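You operate a simulated robot arm through the tools that you are given. There is no shell and no other tool. Be economical: measure what you need, move in short steps, check, and stop when the job is done.

Carry out the task below with a simulated robot arm. There is one attempt and no reset: what you move stays moved.

TASK
Shut the packing table drawer.

It is judged by the outcome, as a careful person would: the job done as asked, and still so three seconds after it is handed in. It fails if anything else is knocked over, pushed out of place, dropped, spilled or broken.

THE ROBOT
A 6-joint arm with a two-finger parallel gripper, fixed in place. Base frame: the origin is at the foot of the arm, x ahead of it, y to its left, z up. Lengths are in mm, angles in degrees, forces in N, time in s.
With the tool pointing down near the work surface it reaches from about 240 to 660 mm from the base axis. Its first joint turns from -66.0 to 66.0 degrees. Payload 2.9 kg.
Tool frame: the origin (TCP) lies between the finger pads and is the grasp point; the fingertips stand 30 mm ahead of it; z points along the fingers, y is the line along which they close. The gripper opens to 110 mm. The fingers are 20 mm wide and 10 mm thick; the gripper's body (48 by 112 mm) begins 55 mm behind the TCP.
Orientation is told as [roll, pitch, yaw] about the base's x, y, z axes, in that order, counted from this pose: with the fingers straight down and closing along the base's y, the tool's x points along the base's -x, its y along +y and its z along -z.

THE INTERFACE
- The arm moves only by the tool move_arm. Its argument "moves" is a list of rows, each an object (a shift or turn left out is 0, a gripper value left out holds the last) with "linear": the shift along the tool's x, y, z in mm, a list of three; "angular": the turn, a rotation vector about the tool's x, y, z in degrees, a list of three; "fingers": the opening, from 0 (shut) to 1 (fully open). In form: [{"linear": [x, y, z], "angular": [rx, ry, rz], "fingers": fingers}, ...]. A call has 1 to 12 rows; each row is the pose to reach, as a shift and turn from the pose commanded when the call began, along the tool's axes at that moment. A row lasts 0.2 s, in which the tool goes at most 50 mm and 8.6 degrees; a call with a longer step from one row to the next is refused whole, and so is a gripper value outside its range. A pose out of reach is approached as far as the arm can. The call stops where the force on the tool passes 40 N (or 10 N more than at its start, if that is more) or the arm is blocked; 0.2 s more then pass. The fingers move at their own pace (about 108 mm/s each) and stop on an object; they squeeze with about 34 N. The grip force told is the motor's: it shows also when the fingers shut on nothing. Time passes only in rows, and 0.2 s behind the last, so rows that repeat a pose let the fingers close. It gives the time, the measured TCP pose, the force on the tool (base axes), the opening and the grip force at its end, in the units of the frame above (readings bear some noise), and new pictures: "show" is both (left out), scene, wrist or none.
- Cameras (640 x 400 px; columns grow to the right, rows downward): "scene" is fixed at [70.1, 429.8, 1374.8]; the picture's right is [-0.80, -0.60, 0.00], its down [-0.38, 0.51, -0.77] and it looks along [0.46, -0.62, -0.64] (base axes); focal length 339 px, centre (320, 200). "wrist" rides on the gripper at [-36, 0, -57] in the tool frame; the picture's right is [0.00, -1.00, 0.00], its down [0.97, 0.00, -0.24] and it looks along [0.24, 0.00, 0.97] (tool axes); focal length 218 px, centre (320, 200).
- point_at(camera, pixels): for up to 12 pixels [column, row] of the newest picture of that camera ("zoom" is the newest enlarged one), the place [x, y, z] in the base frame of the surface seen there, good to about 3 mm. No time passes.
- inspect(camera, box): a new picture of the part [left, top, right, bottom] of that camera's present view, enlarged. No time passes.
- job_done(): hands the job in; it is judged then, once.

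Work in short steps. Measure before you move; look again where a grasp or a placing could have gone wrong, and mend it. You have 60 turns and 120 pictures in all, the two below and enlarged ones among them. Open the gripper and draw the arm clear of the work before you hand the job in, unless the task says otherwise; then end with one line.

The tools are called after ">>>" as a command line: name --argument value ..., lists and objects as JSON in quotes. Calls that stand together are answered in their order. move_arm: Moves the arm, as the interface text tells. Its arguments: {"type":"object","properties":{"moves":{"type":"array","items":{"type":"object","properties":{"linear":{"type":"array","items":{"type":"number"}},"angular":{"type":"array","items":{"type":"number"}},"fingers":{"type":"number"}}}},"show":{"type":"string","enum":["both","scene","wrist","none"]}},"required":["moves"]} The other tools are called the same way: point_at (camera, pixels) gives the place of the surface under pixels of a picture; inspect (camera, box) takes an enlarged picture of a part of a camera's view; job_done () hands the job in.

At the start:

```text
time: 0.0
tcp_pos: [467.1, -163.0, 925.8]
tool_rot: [-0.1, 0.0, 0.0]
wrist_force: [-0.4, -0.4, 0.5]
grip_width: 110.0
gripper_force: 0.0
```

scene: 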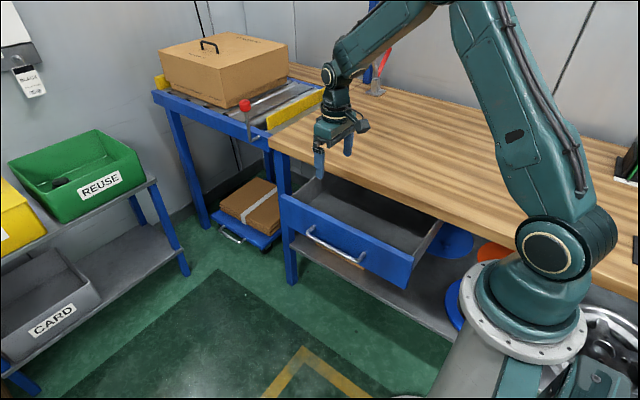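
wrist: 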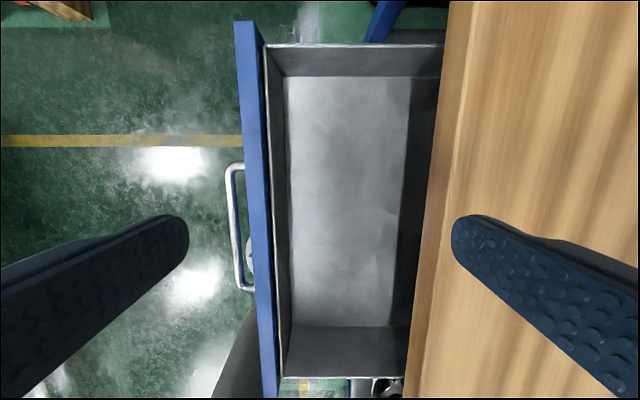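

The drawer is open toward +y, with its blue front at about wrist column 255 and the table edge at about column 440. I'll measure the front, handle, table edge and drawer interior.

>>> point_at --camera "wrist" --pixels '[[246, 40], [256, 200], [268, 370], [228, 225], [440, 200], [415, 370], [350, 200], [275, 200], [465, 30]]'

>>> point_at --camera "scene" --pixels '[[340, 225], [290, 210], [400, 270], [335, 247], [310, 237], [300, 160], [385, 90], [262, 135]]'

>>> inspect --camera "scene" --box '[240, 100, 480, 300]'

```text
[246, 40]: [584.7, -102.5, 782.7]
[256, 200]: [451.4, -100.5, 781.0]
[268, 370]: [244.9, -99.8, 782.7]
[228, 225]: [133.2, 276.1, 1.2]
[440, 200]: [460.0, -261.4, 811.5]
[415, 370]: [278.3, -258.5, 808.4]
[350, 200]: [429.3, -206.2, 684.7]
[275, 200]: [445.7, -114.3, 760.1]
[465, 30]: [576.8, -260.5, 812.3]
```

```text
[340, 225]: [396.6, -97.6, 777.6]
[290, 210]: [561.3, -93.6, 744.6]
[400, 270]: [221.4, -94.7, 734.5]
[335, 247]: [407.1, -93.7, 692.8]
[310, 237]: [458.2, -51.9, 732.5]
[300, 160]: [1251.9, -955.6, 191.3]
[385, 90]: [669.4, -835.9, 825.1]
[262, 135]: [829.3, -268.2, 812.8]
```

```text
2.00 times, centred on (360, 200) of scene
```

zoom: 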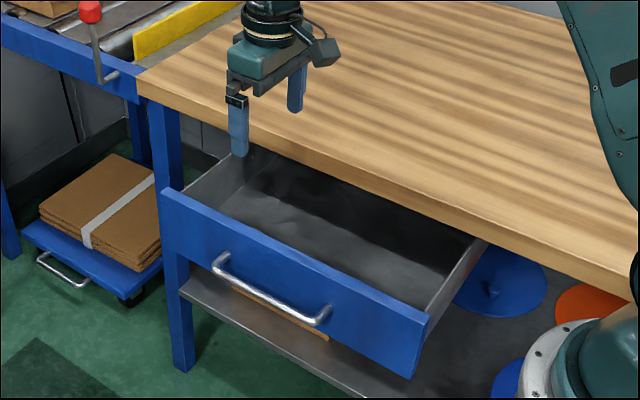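

The front face is at y≈-94 and the handle bar at y≈-52, z≈733. I'll pinpoint the handle. At the same time I'll move clear in front of the drawer, turning 90° so the gripper body is narrow along y and stays clear of the table edge.

>>> point_at --camera "zoom" --pixels '[[218, 268], [268, 297], [318, 321], [245, 285], [300, 313]]'

>>> move_arm --moves '[{"linear": [6, 16, 0], "angular": [0, 0, -8.2], "fingers": 0}, {"linear": [12, 32, 0], "angular": [0, 0, -16.4], "fingers": 0}, {"linear": [18, 48, 0], "angular": [0, 0, -24.6], "fingers": 0}, {"linear": [24, 64, 0], "angular": [0, 0, -32.8], "fingers": 0}, {"linear": [30, 80, 0], "angular": [0, 0, -41], "fingers": 0}, {"linear": [36, 96, 0], "angular": [0, 0, -49.2], "fingers": 0}, {"linear": [42, 112, 0], "angular": [0, 0, -57.4], "fingers": 0}, {"linear": [48, 128, 0], "angular": [0, 0, -65.6], "fingers": 0}, {"linear": [54, 144, 0], "angular": [0, 0, -73.8], "fingers": 0}, {"linear": [60, 160, 0], "angular": [0, 0, -82], "fingers": 0}, {"linear": [65, 175, 0], "angular": [0, 0, -90], "fingers": 0}, {"linear": [65, 175, 0], "angular": [0, 0, -90], "fingers": 0}]'

```text
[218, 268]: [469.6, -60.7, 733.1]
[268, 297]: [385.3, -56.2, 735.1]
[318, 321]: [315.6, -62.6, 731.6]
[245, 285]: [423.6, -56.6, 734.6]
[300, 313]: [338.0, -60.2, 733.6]
```

```text
time: 2.6
tcp_pos: [401.3, 12.1, 925.7]
tool_rot: [0.0, 0.0, 90.0]
wrist_force: [0.1, 0.4, -0.1]
grip_width: 0.1
gripper_force: 34.3
```

scene: 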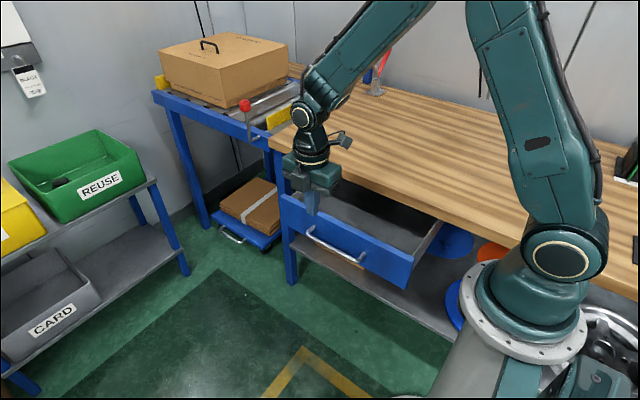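
wrist: 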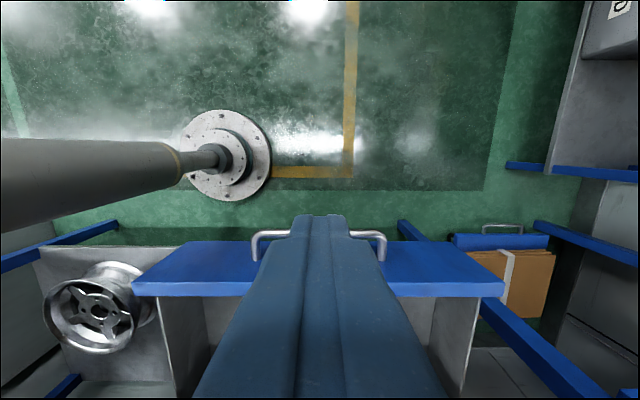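

Facing as planned: tool x is now base -y, and the fingers hang in front of the handle. I'll descend 182 mm so the tips end up about 20 mm below the bar.

>>> move_arm --moves '[{"linear": [0, 8, 40]}, {"linear": [0, 8, 80]}, {"linear": [0, 8, 120]}, {"linear": [0, 8, 155]}, {"linear": [0, 8, 182]}, {"linear": [0, 8, 182]}]'

```text
time: 4.0
tcp_pos: [393.7, 13.3, 745.8]
tool_rot: [-0.1, 0.0, 90.0]
wrist_force: [0.3, 0.1, -0.3]
grip_width: 0.0
gripper_force: 34.0
```

scene: 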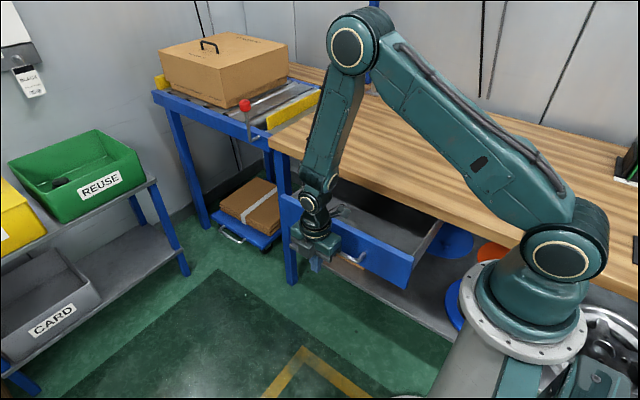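
wrist: 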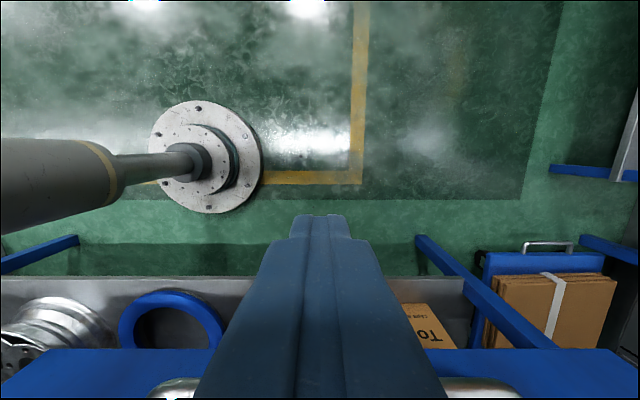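

The fingers are in front of the bar at z 746. I'll push along -y gradually, first about 115 mm, which should make contact at TCP y≈-40.

>>> move_arm --moves '[{"linear": [20, 0, 0]}, {"linear": [40, 0, 0]}, {"linear": [50, 0, 0]}, {"linear": [60, 0, 0]}, {"linear": [70, 0, 0]}, {"linear": [80, 0, 0]}, {"linear": [90, 0, 0]}, {"linear": [100, 0, 0]}, {"linear": [108, 0, 0]}, {"linear": [116, 0, 0]}]'

```text
time: 6.2
tcp_pos: [393.2, -103.2, 743.4]
tool_rot: [0.0, 0.0, 90.0]
wrist_force: [0.5, -0.8, -0.3]
grip_width: 0.3
gripper_force: 34.2
```

scene: 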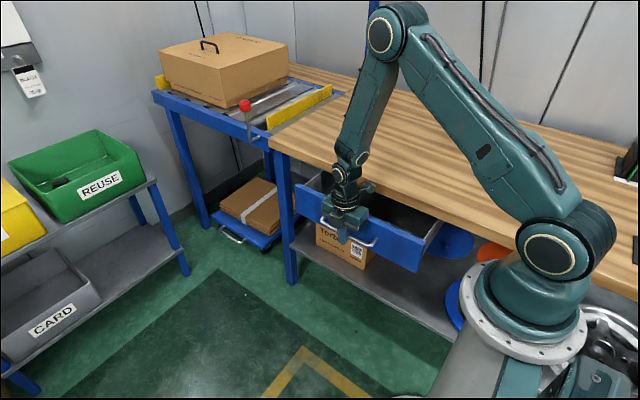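
wrist: 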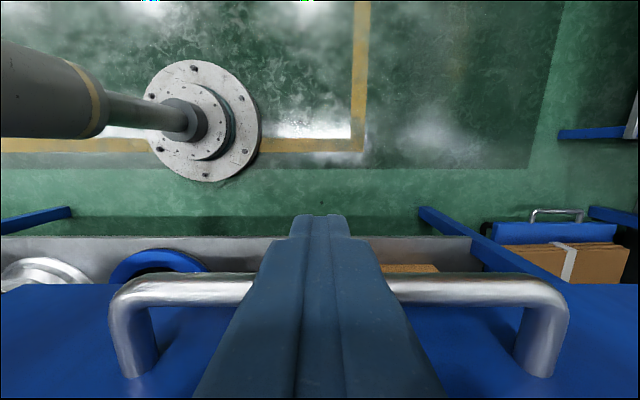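

The drawer is sliding in with little force. I'll keep pushing more slowly until it stops.

>>> move_arm --moves '[{"linear": [10, 0, -1]}, {"linear": [20, 0, -2]}, {"linear": [30, 0, -2]}, {"linear": [40, 0, -2]}, {"linear": [50, 0, -2]}, {"linear": [60, 0, -2]}, {"linear": [68, 0, -2]}, {"linear": [75, 0, -2]}, {"linear": [80, 0, -2]}, {"linear": [85, 0, -2]}, {"linear": [90, 0, -2]}]'

```text
time: 8.6
tcp_pos: [394.1, -193.1, 746.0]
tool_rot: [0.1, -0.1, 90.0]
wrist_force: [-0.2, 0.9, 1.3]
grip_width: 0.0
gripper_force: 33.7
```

scene: 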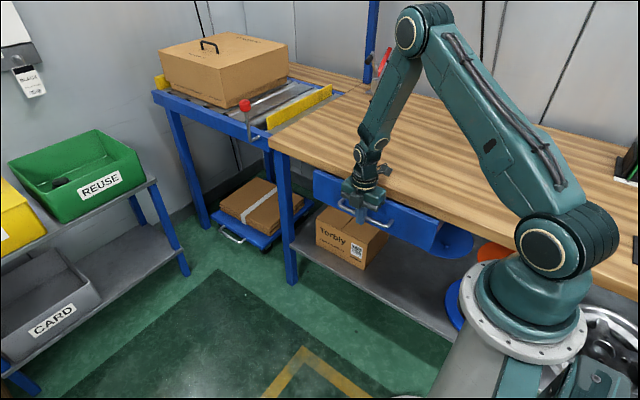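
wrist: 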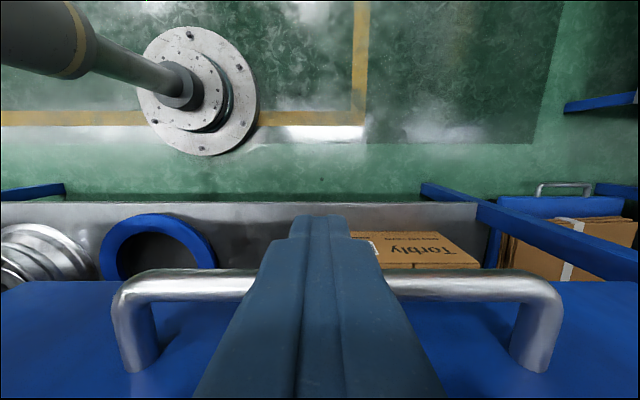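

There's still no stop, and the body has about 40 mm of clearance to the table edge. I'll go on in small steps.

>>> move_arm --moves '[{"linear": [4, 0, 0]}, {"linear": [8, 0, 0]}, {"linear": [12, 0, 0]}, {"linear": [16, 0, 0]}, {"linear": [19, 0, 0]}, {"linear": [22, 0, 0]}, {"linear": [25, 0, 0]}, {"linear": [28, 0, 0]}]'

```text
time: 9.9
tcp_pos: [395.0, -206.1, 745.5]
tool_rot: [0.2, -0.9, 90.5]
wrist_force: [0.8, 3.1, 0.5]
grip_width: 0.0
gripper_force: 33.6
stopped in row 6: the force on the tool passed its limit (the readings are from after the stop); the commanded pose is now the measured one
```

scene: 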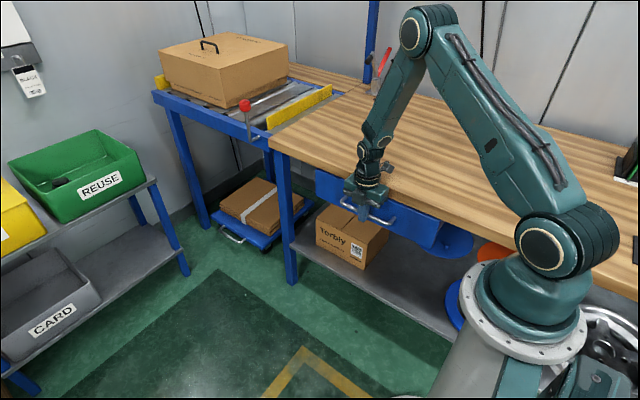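
wrist: 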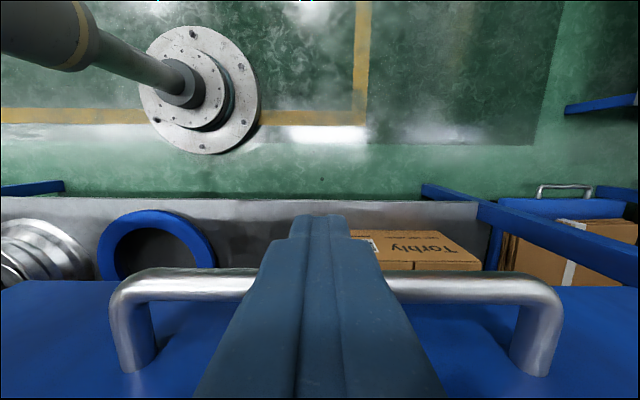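

It stopped at y≈-206, which puts the front face near y=-261, flush with the table edge. I'll back off and check it.

>>> move_arm --moves '[{"linear": [-20, 0, 0]}, {"linear": [-60, 0, 0]}, {"linear": [-100, 0, 0]}, {"linear": [-140, 0, 0]}, {"linear": [-180, 0, 0]}, {"linear": [-220, 0, 0]}, {"linear": [-220, 0, -40]}, {"linear": [-220, 0, -80]}]'

>>> inspect --camera "scene" --box '[240, 100, 480, 300]'

```text
time: 11.7
tcp_pos: [392.3, 10.7, 829.5]
tool_rot: [0.2, -0.9, 90.6]
wrist_force: [-0.5, 0.3, 0.4]
grip_width: 0.0
gripper_force: 33.9
```

scene: 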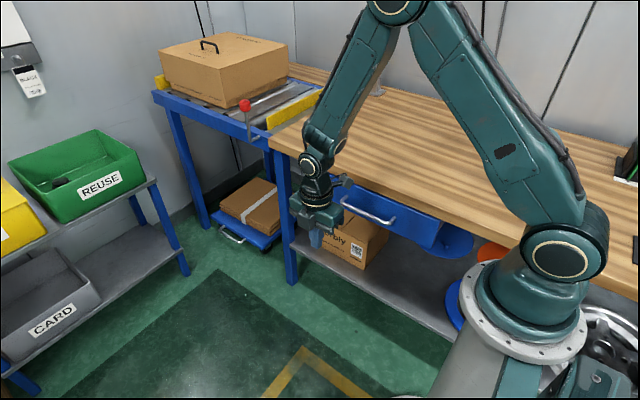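
wrist: 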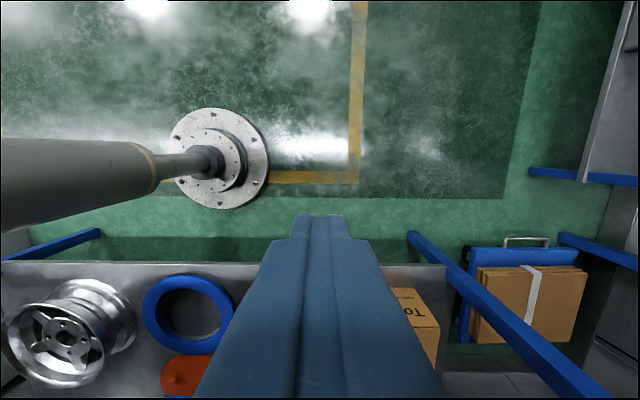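

```text
2.00 times, centred on (360, 200) of scene
```

zoom: 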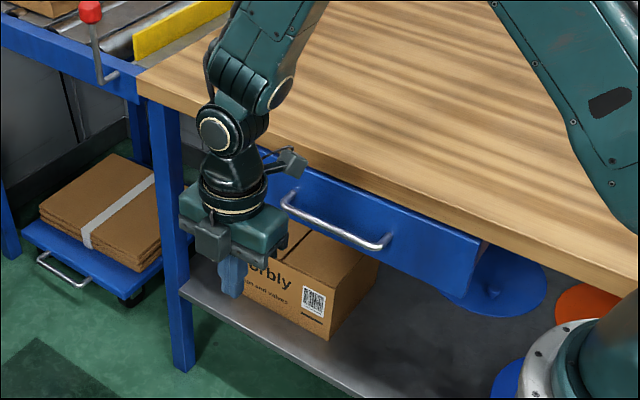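

>>> point_at --camera "zoom" --pixels '[[410, 255], [470, 255], [340, 205], [335, 232], [300, 190], [455, 195], [483, 250]]'

>>> inspect --camera "scene" --box '[360, 160, 460, 260]'

```text
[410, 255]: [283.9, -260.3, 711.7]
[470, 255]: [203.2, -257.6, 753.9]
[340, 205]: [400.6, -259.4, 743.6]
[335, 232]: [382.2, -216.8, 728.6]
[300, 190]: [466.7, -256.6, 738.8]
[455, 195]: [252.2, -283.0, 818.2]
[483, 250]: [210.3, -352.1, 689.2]
```

```text
4.00 times, centred on (410, 210) of scene
```

zoom: 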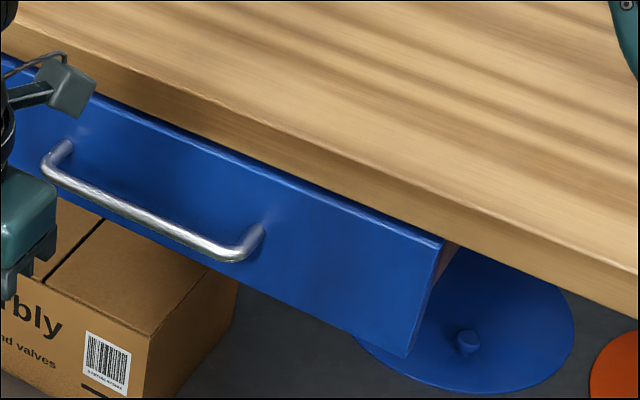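

The face is at y≈-259 against the table edge at -261, so it looks flush. I'll confirm it's a hard stop with a second push off centre, on the handle's far side, and see whether it gains anything.

>>> move_arm --moves '[{"linear": [0, 0, 40]}, {"linear": [0, 0, 83]}, {"linear": [40, 0, 83]}, {"linear": [80, 0, 83]}, {"linear": [120, 0, 83]}, {"linear": [160, 0, 83]}, {"linear": [190, 0, 83]}, {"linear": [205, 0, 83]}, {"linear": [205, 0, 83]}]' --show "none"

>>> move_arm --moves '[{"linear": [6, 0, 0]}, {"linear": [12, 0, 0]}, {"linear": [18, 0, 0]}, {"linear": [24, 0, 0]}, {"linear": [30, 0, 0]}, {"linear": [36, 0, 0]}]' --show "scene"

```text
time: 13.7
tcp_pos: [394.6, -194.3, 742.8]
tool_rot: [0.1, -0.9, 90.6]
wrist_force: [-0.7, -0.8, -0.3]
grip_width: 0.0
gripper_force: 33.8
```

```text
time: 14.7
tcp_pos: [393.4, -205.9, 741.2]
tool_rot: [0.2, -2.1, 91.3]
wrist_force: [0.6, 3.2, 0.7]
grip_width: 0.0
gripper_force: 33.8
stopped in row 5: the force on the tool passed its limit (the readings are from after the stop); the commanded pose is now the measured one
```

scene: 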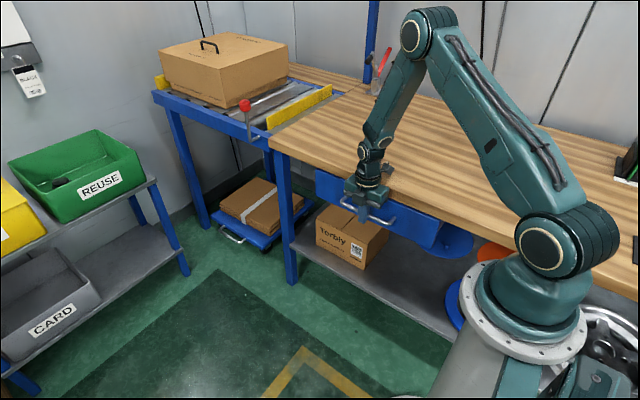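

It stopped at the same place again (y≈-206), so it is at the hard stop. I'll withdraw, open the gripper and check the result.

>>> move_arm --moves '[{"linear": [-20, 0, 0]}, {"linear": [-60, 0, 0]}, {"linear": [-100, 0, 0]}, {"linear": [-140, 0, 0]}, {"linear": [-180, 0, 0]}, {"linear": [-220, 0, 0]}, {"linear": [-220, 0, -45], "fingers": 1}, {"linear": [-220, 0, -90], "fingers": 1}, {"linear": [-220, 0, -135], "fingers": 1}, {"linear": [-220, 0, -180], "fingers": 1}, {"linear": [-220, 0, -180], "fingers": 1}]'

>>> point_at --camera "scene" --pixels '[[395, 220], [425, 232], [325, 180]]'

```text
time: 17.1
tcp_pos: [388.4, 5.8, 928.4]
tool_rot: [0.3, -2.0, 91.2]
wrist_force: [0.3, 0.3, 0.8]
grip_width: 110.1
gripper_force: 0.0
```

scene: 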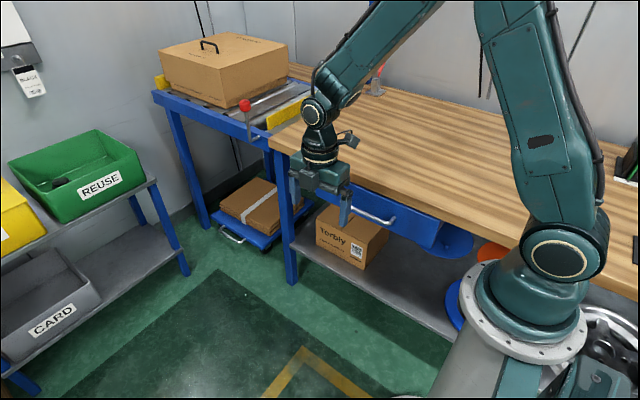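
wrist: 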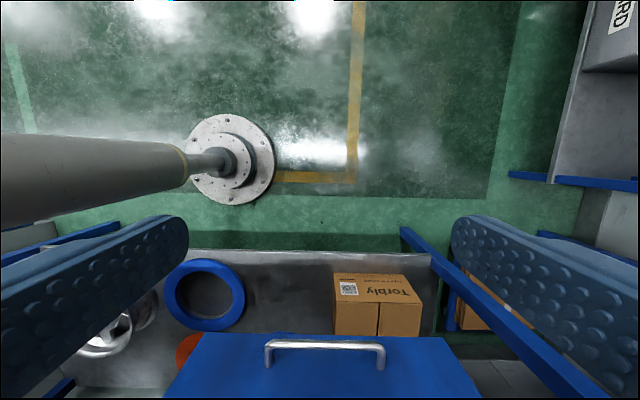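

```text
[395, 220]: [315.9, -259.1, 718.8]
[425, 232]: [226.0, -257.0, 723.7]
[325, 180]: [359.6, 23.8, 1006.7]
```

The front stays at y≈-258, square and flush with the table edge. The arm is clear and the surroundings look undisturbed.

>>> job_done

```text
The job is handed in.
```

The packing table drawer is shut against its stop, with its front flush with the table edge; the gripper is open, the arm is clear, and nothing else looks disturbed.
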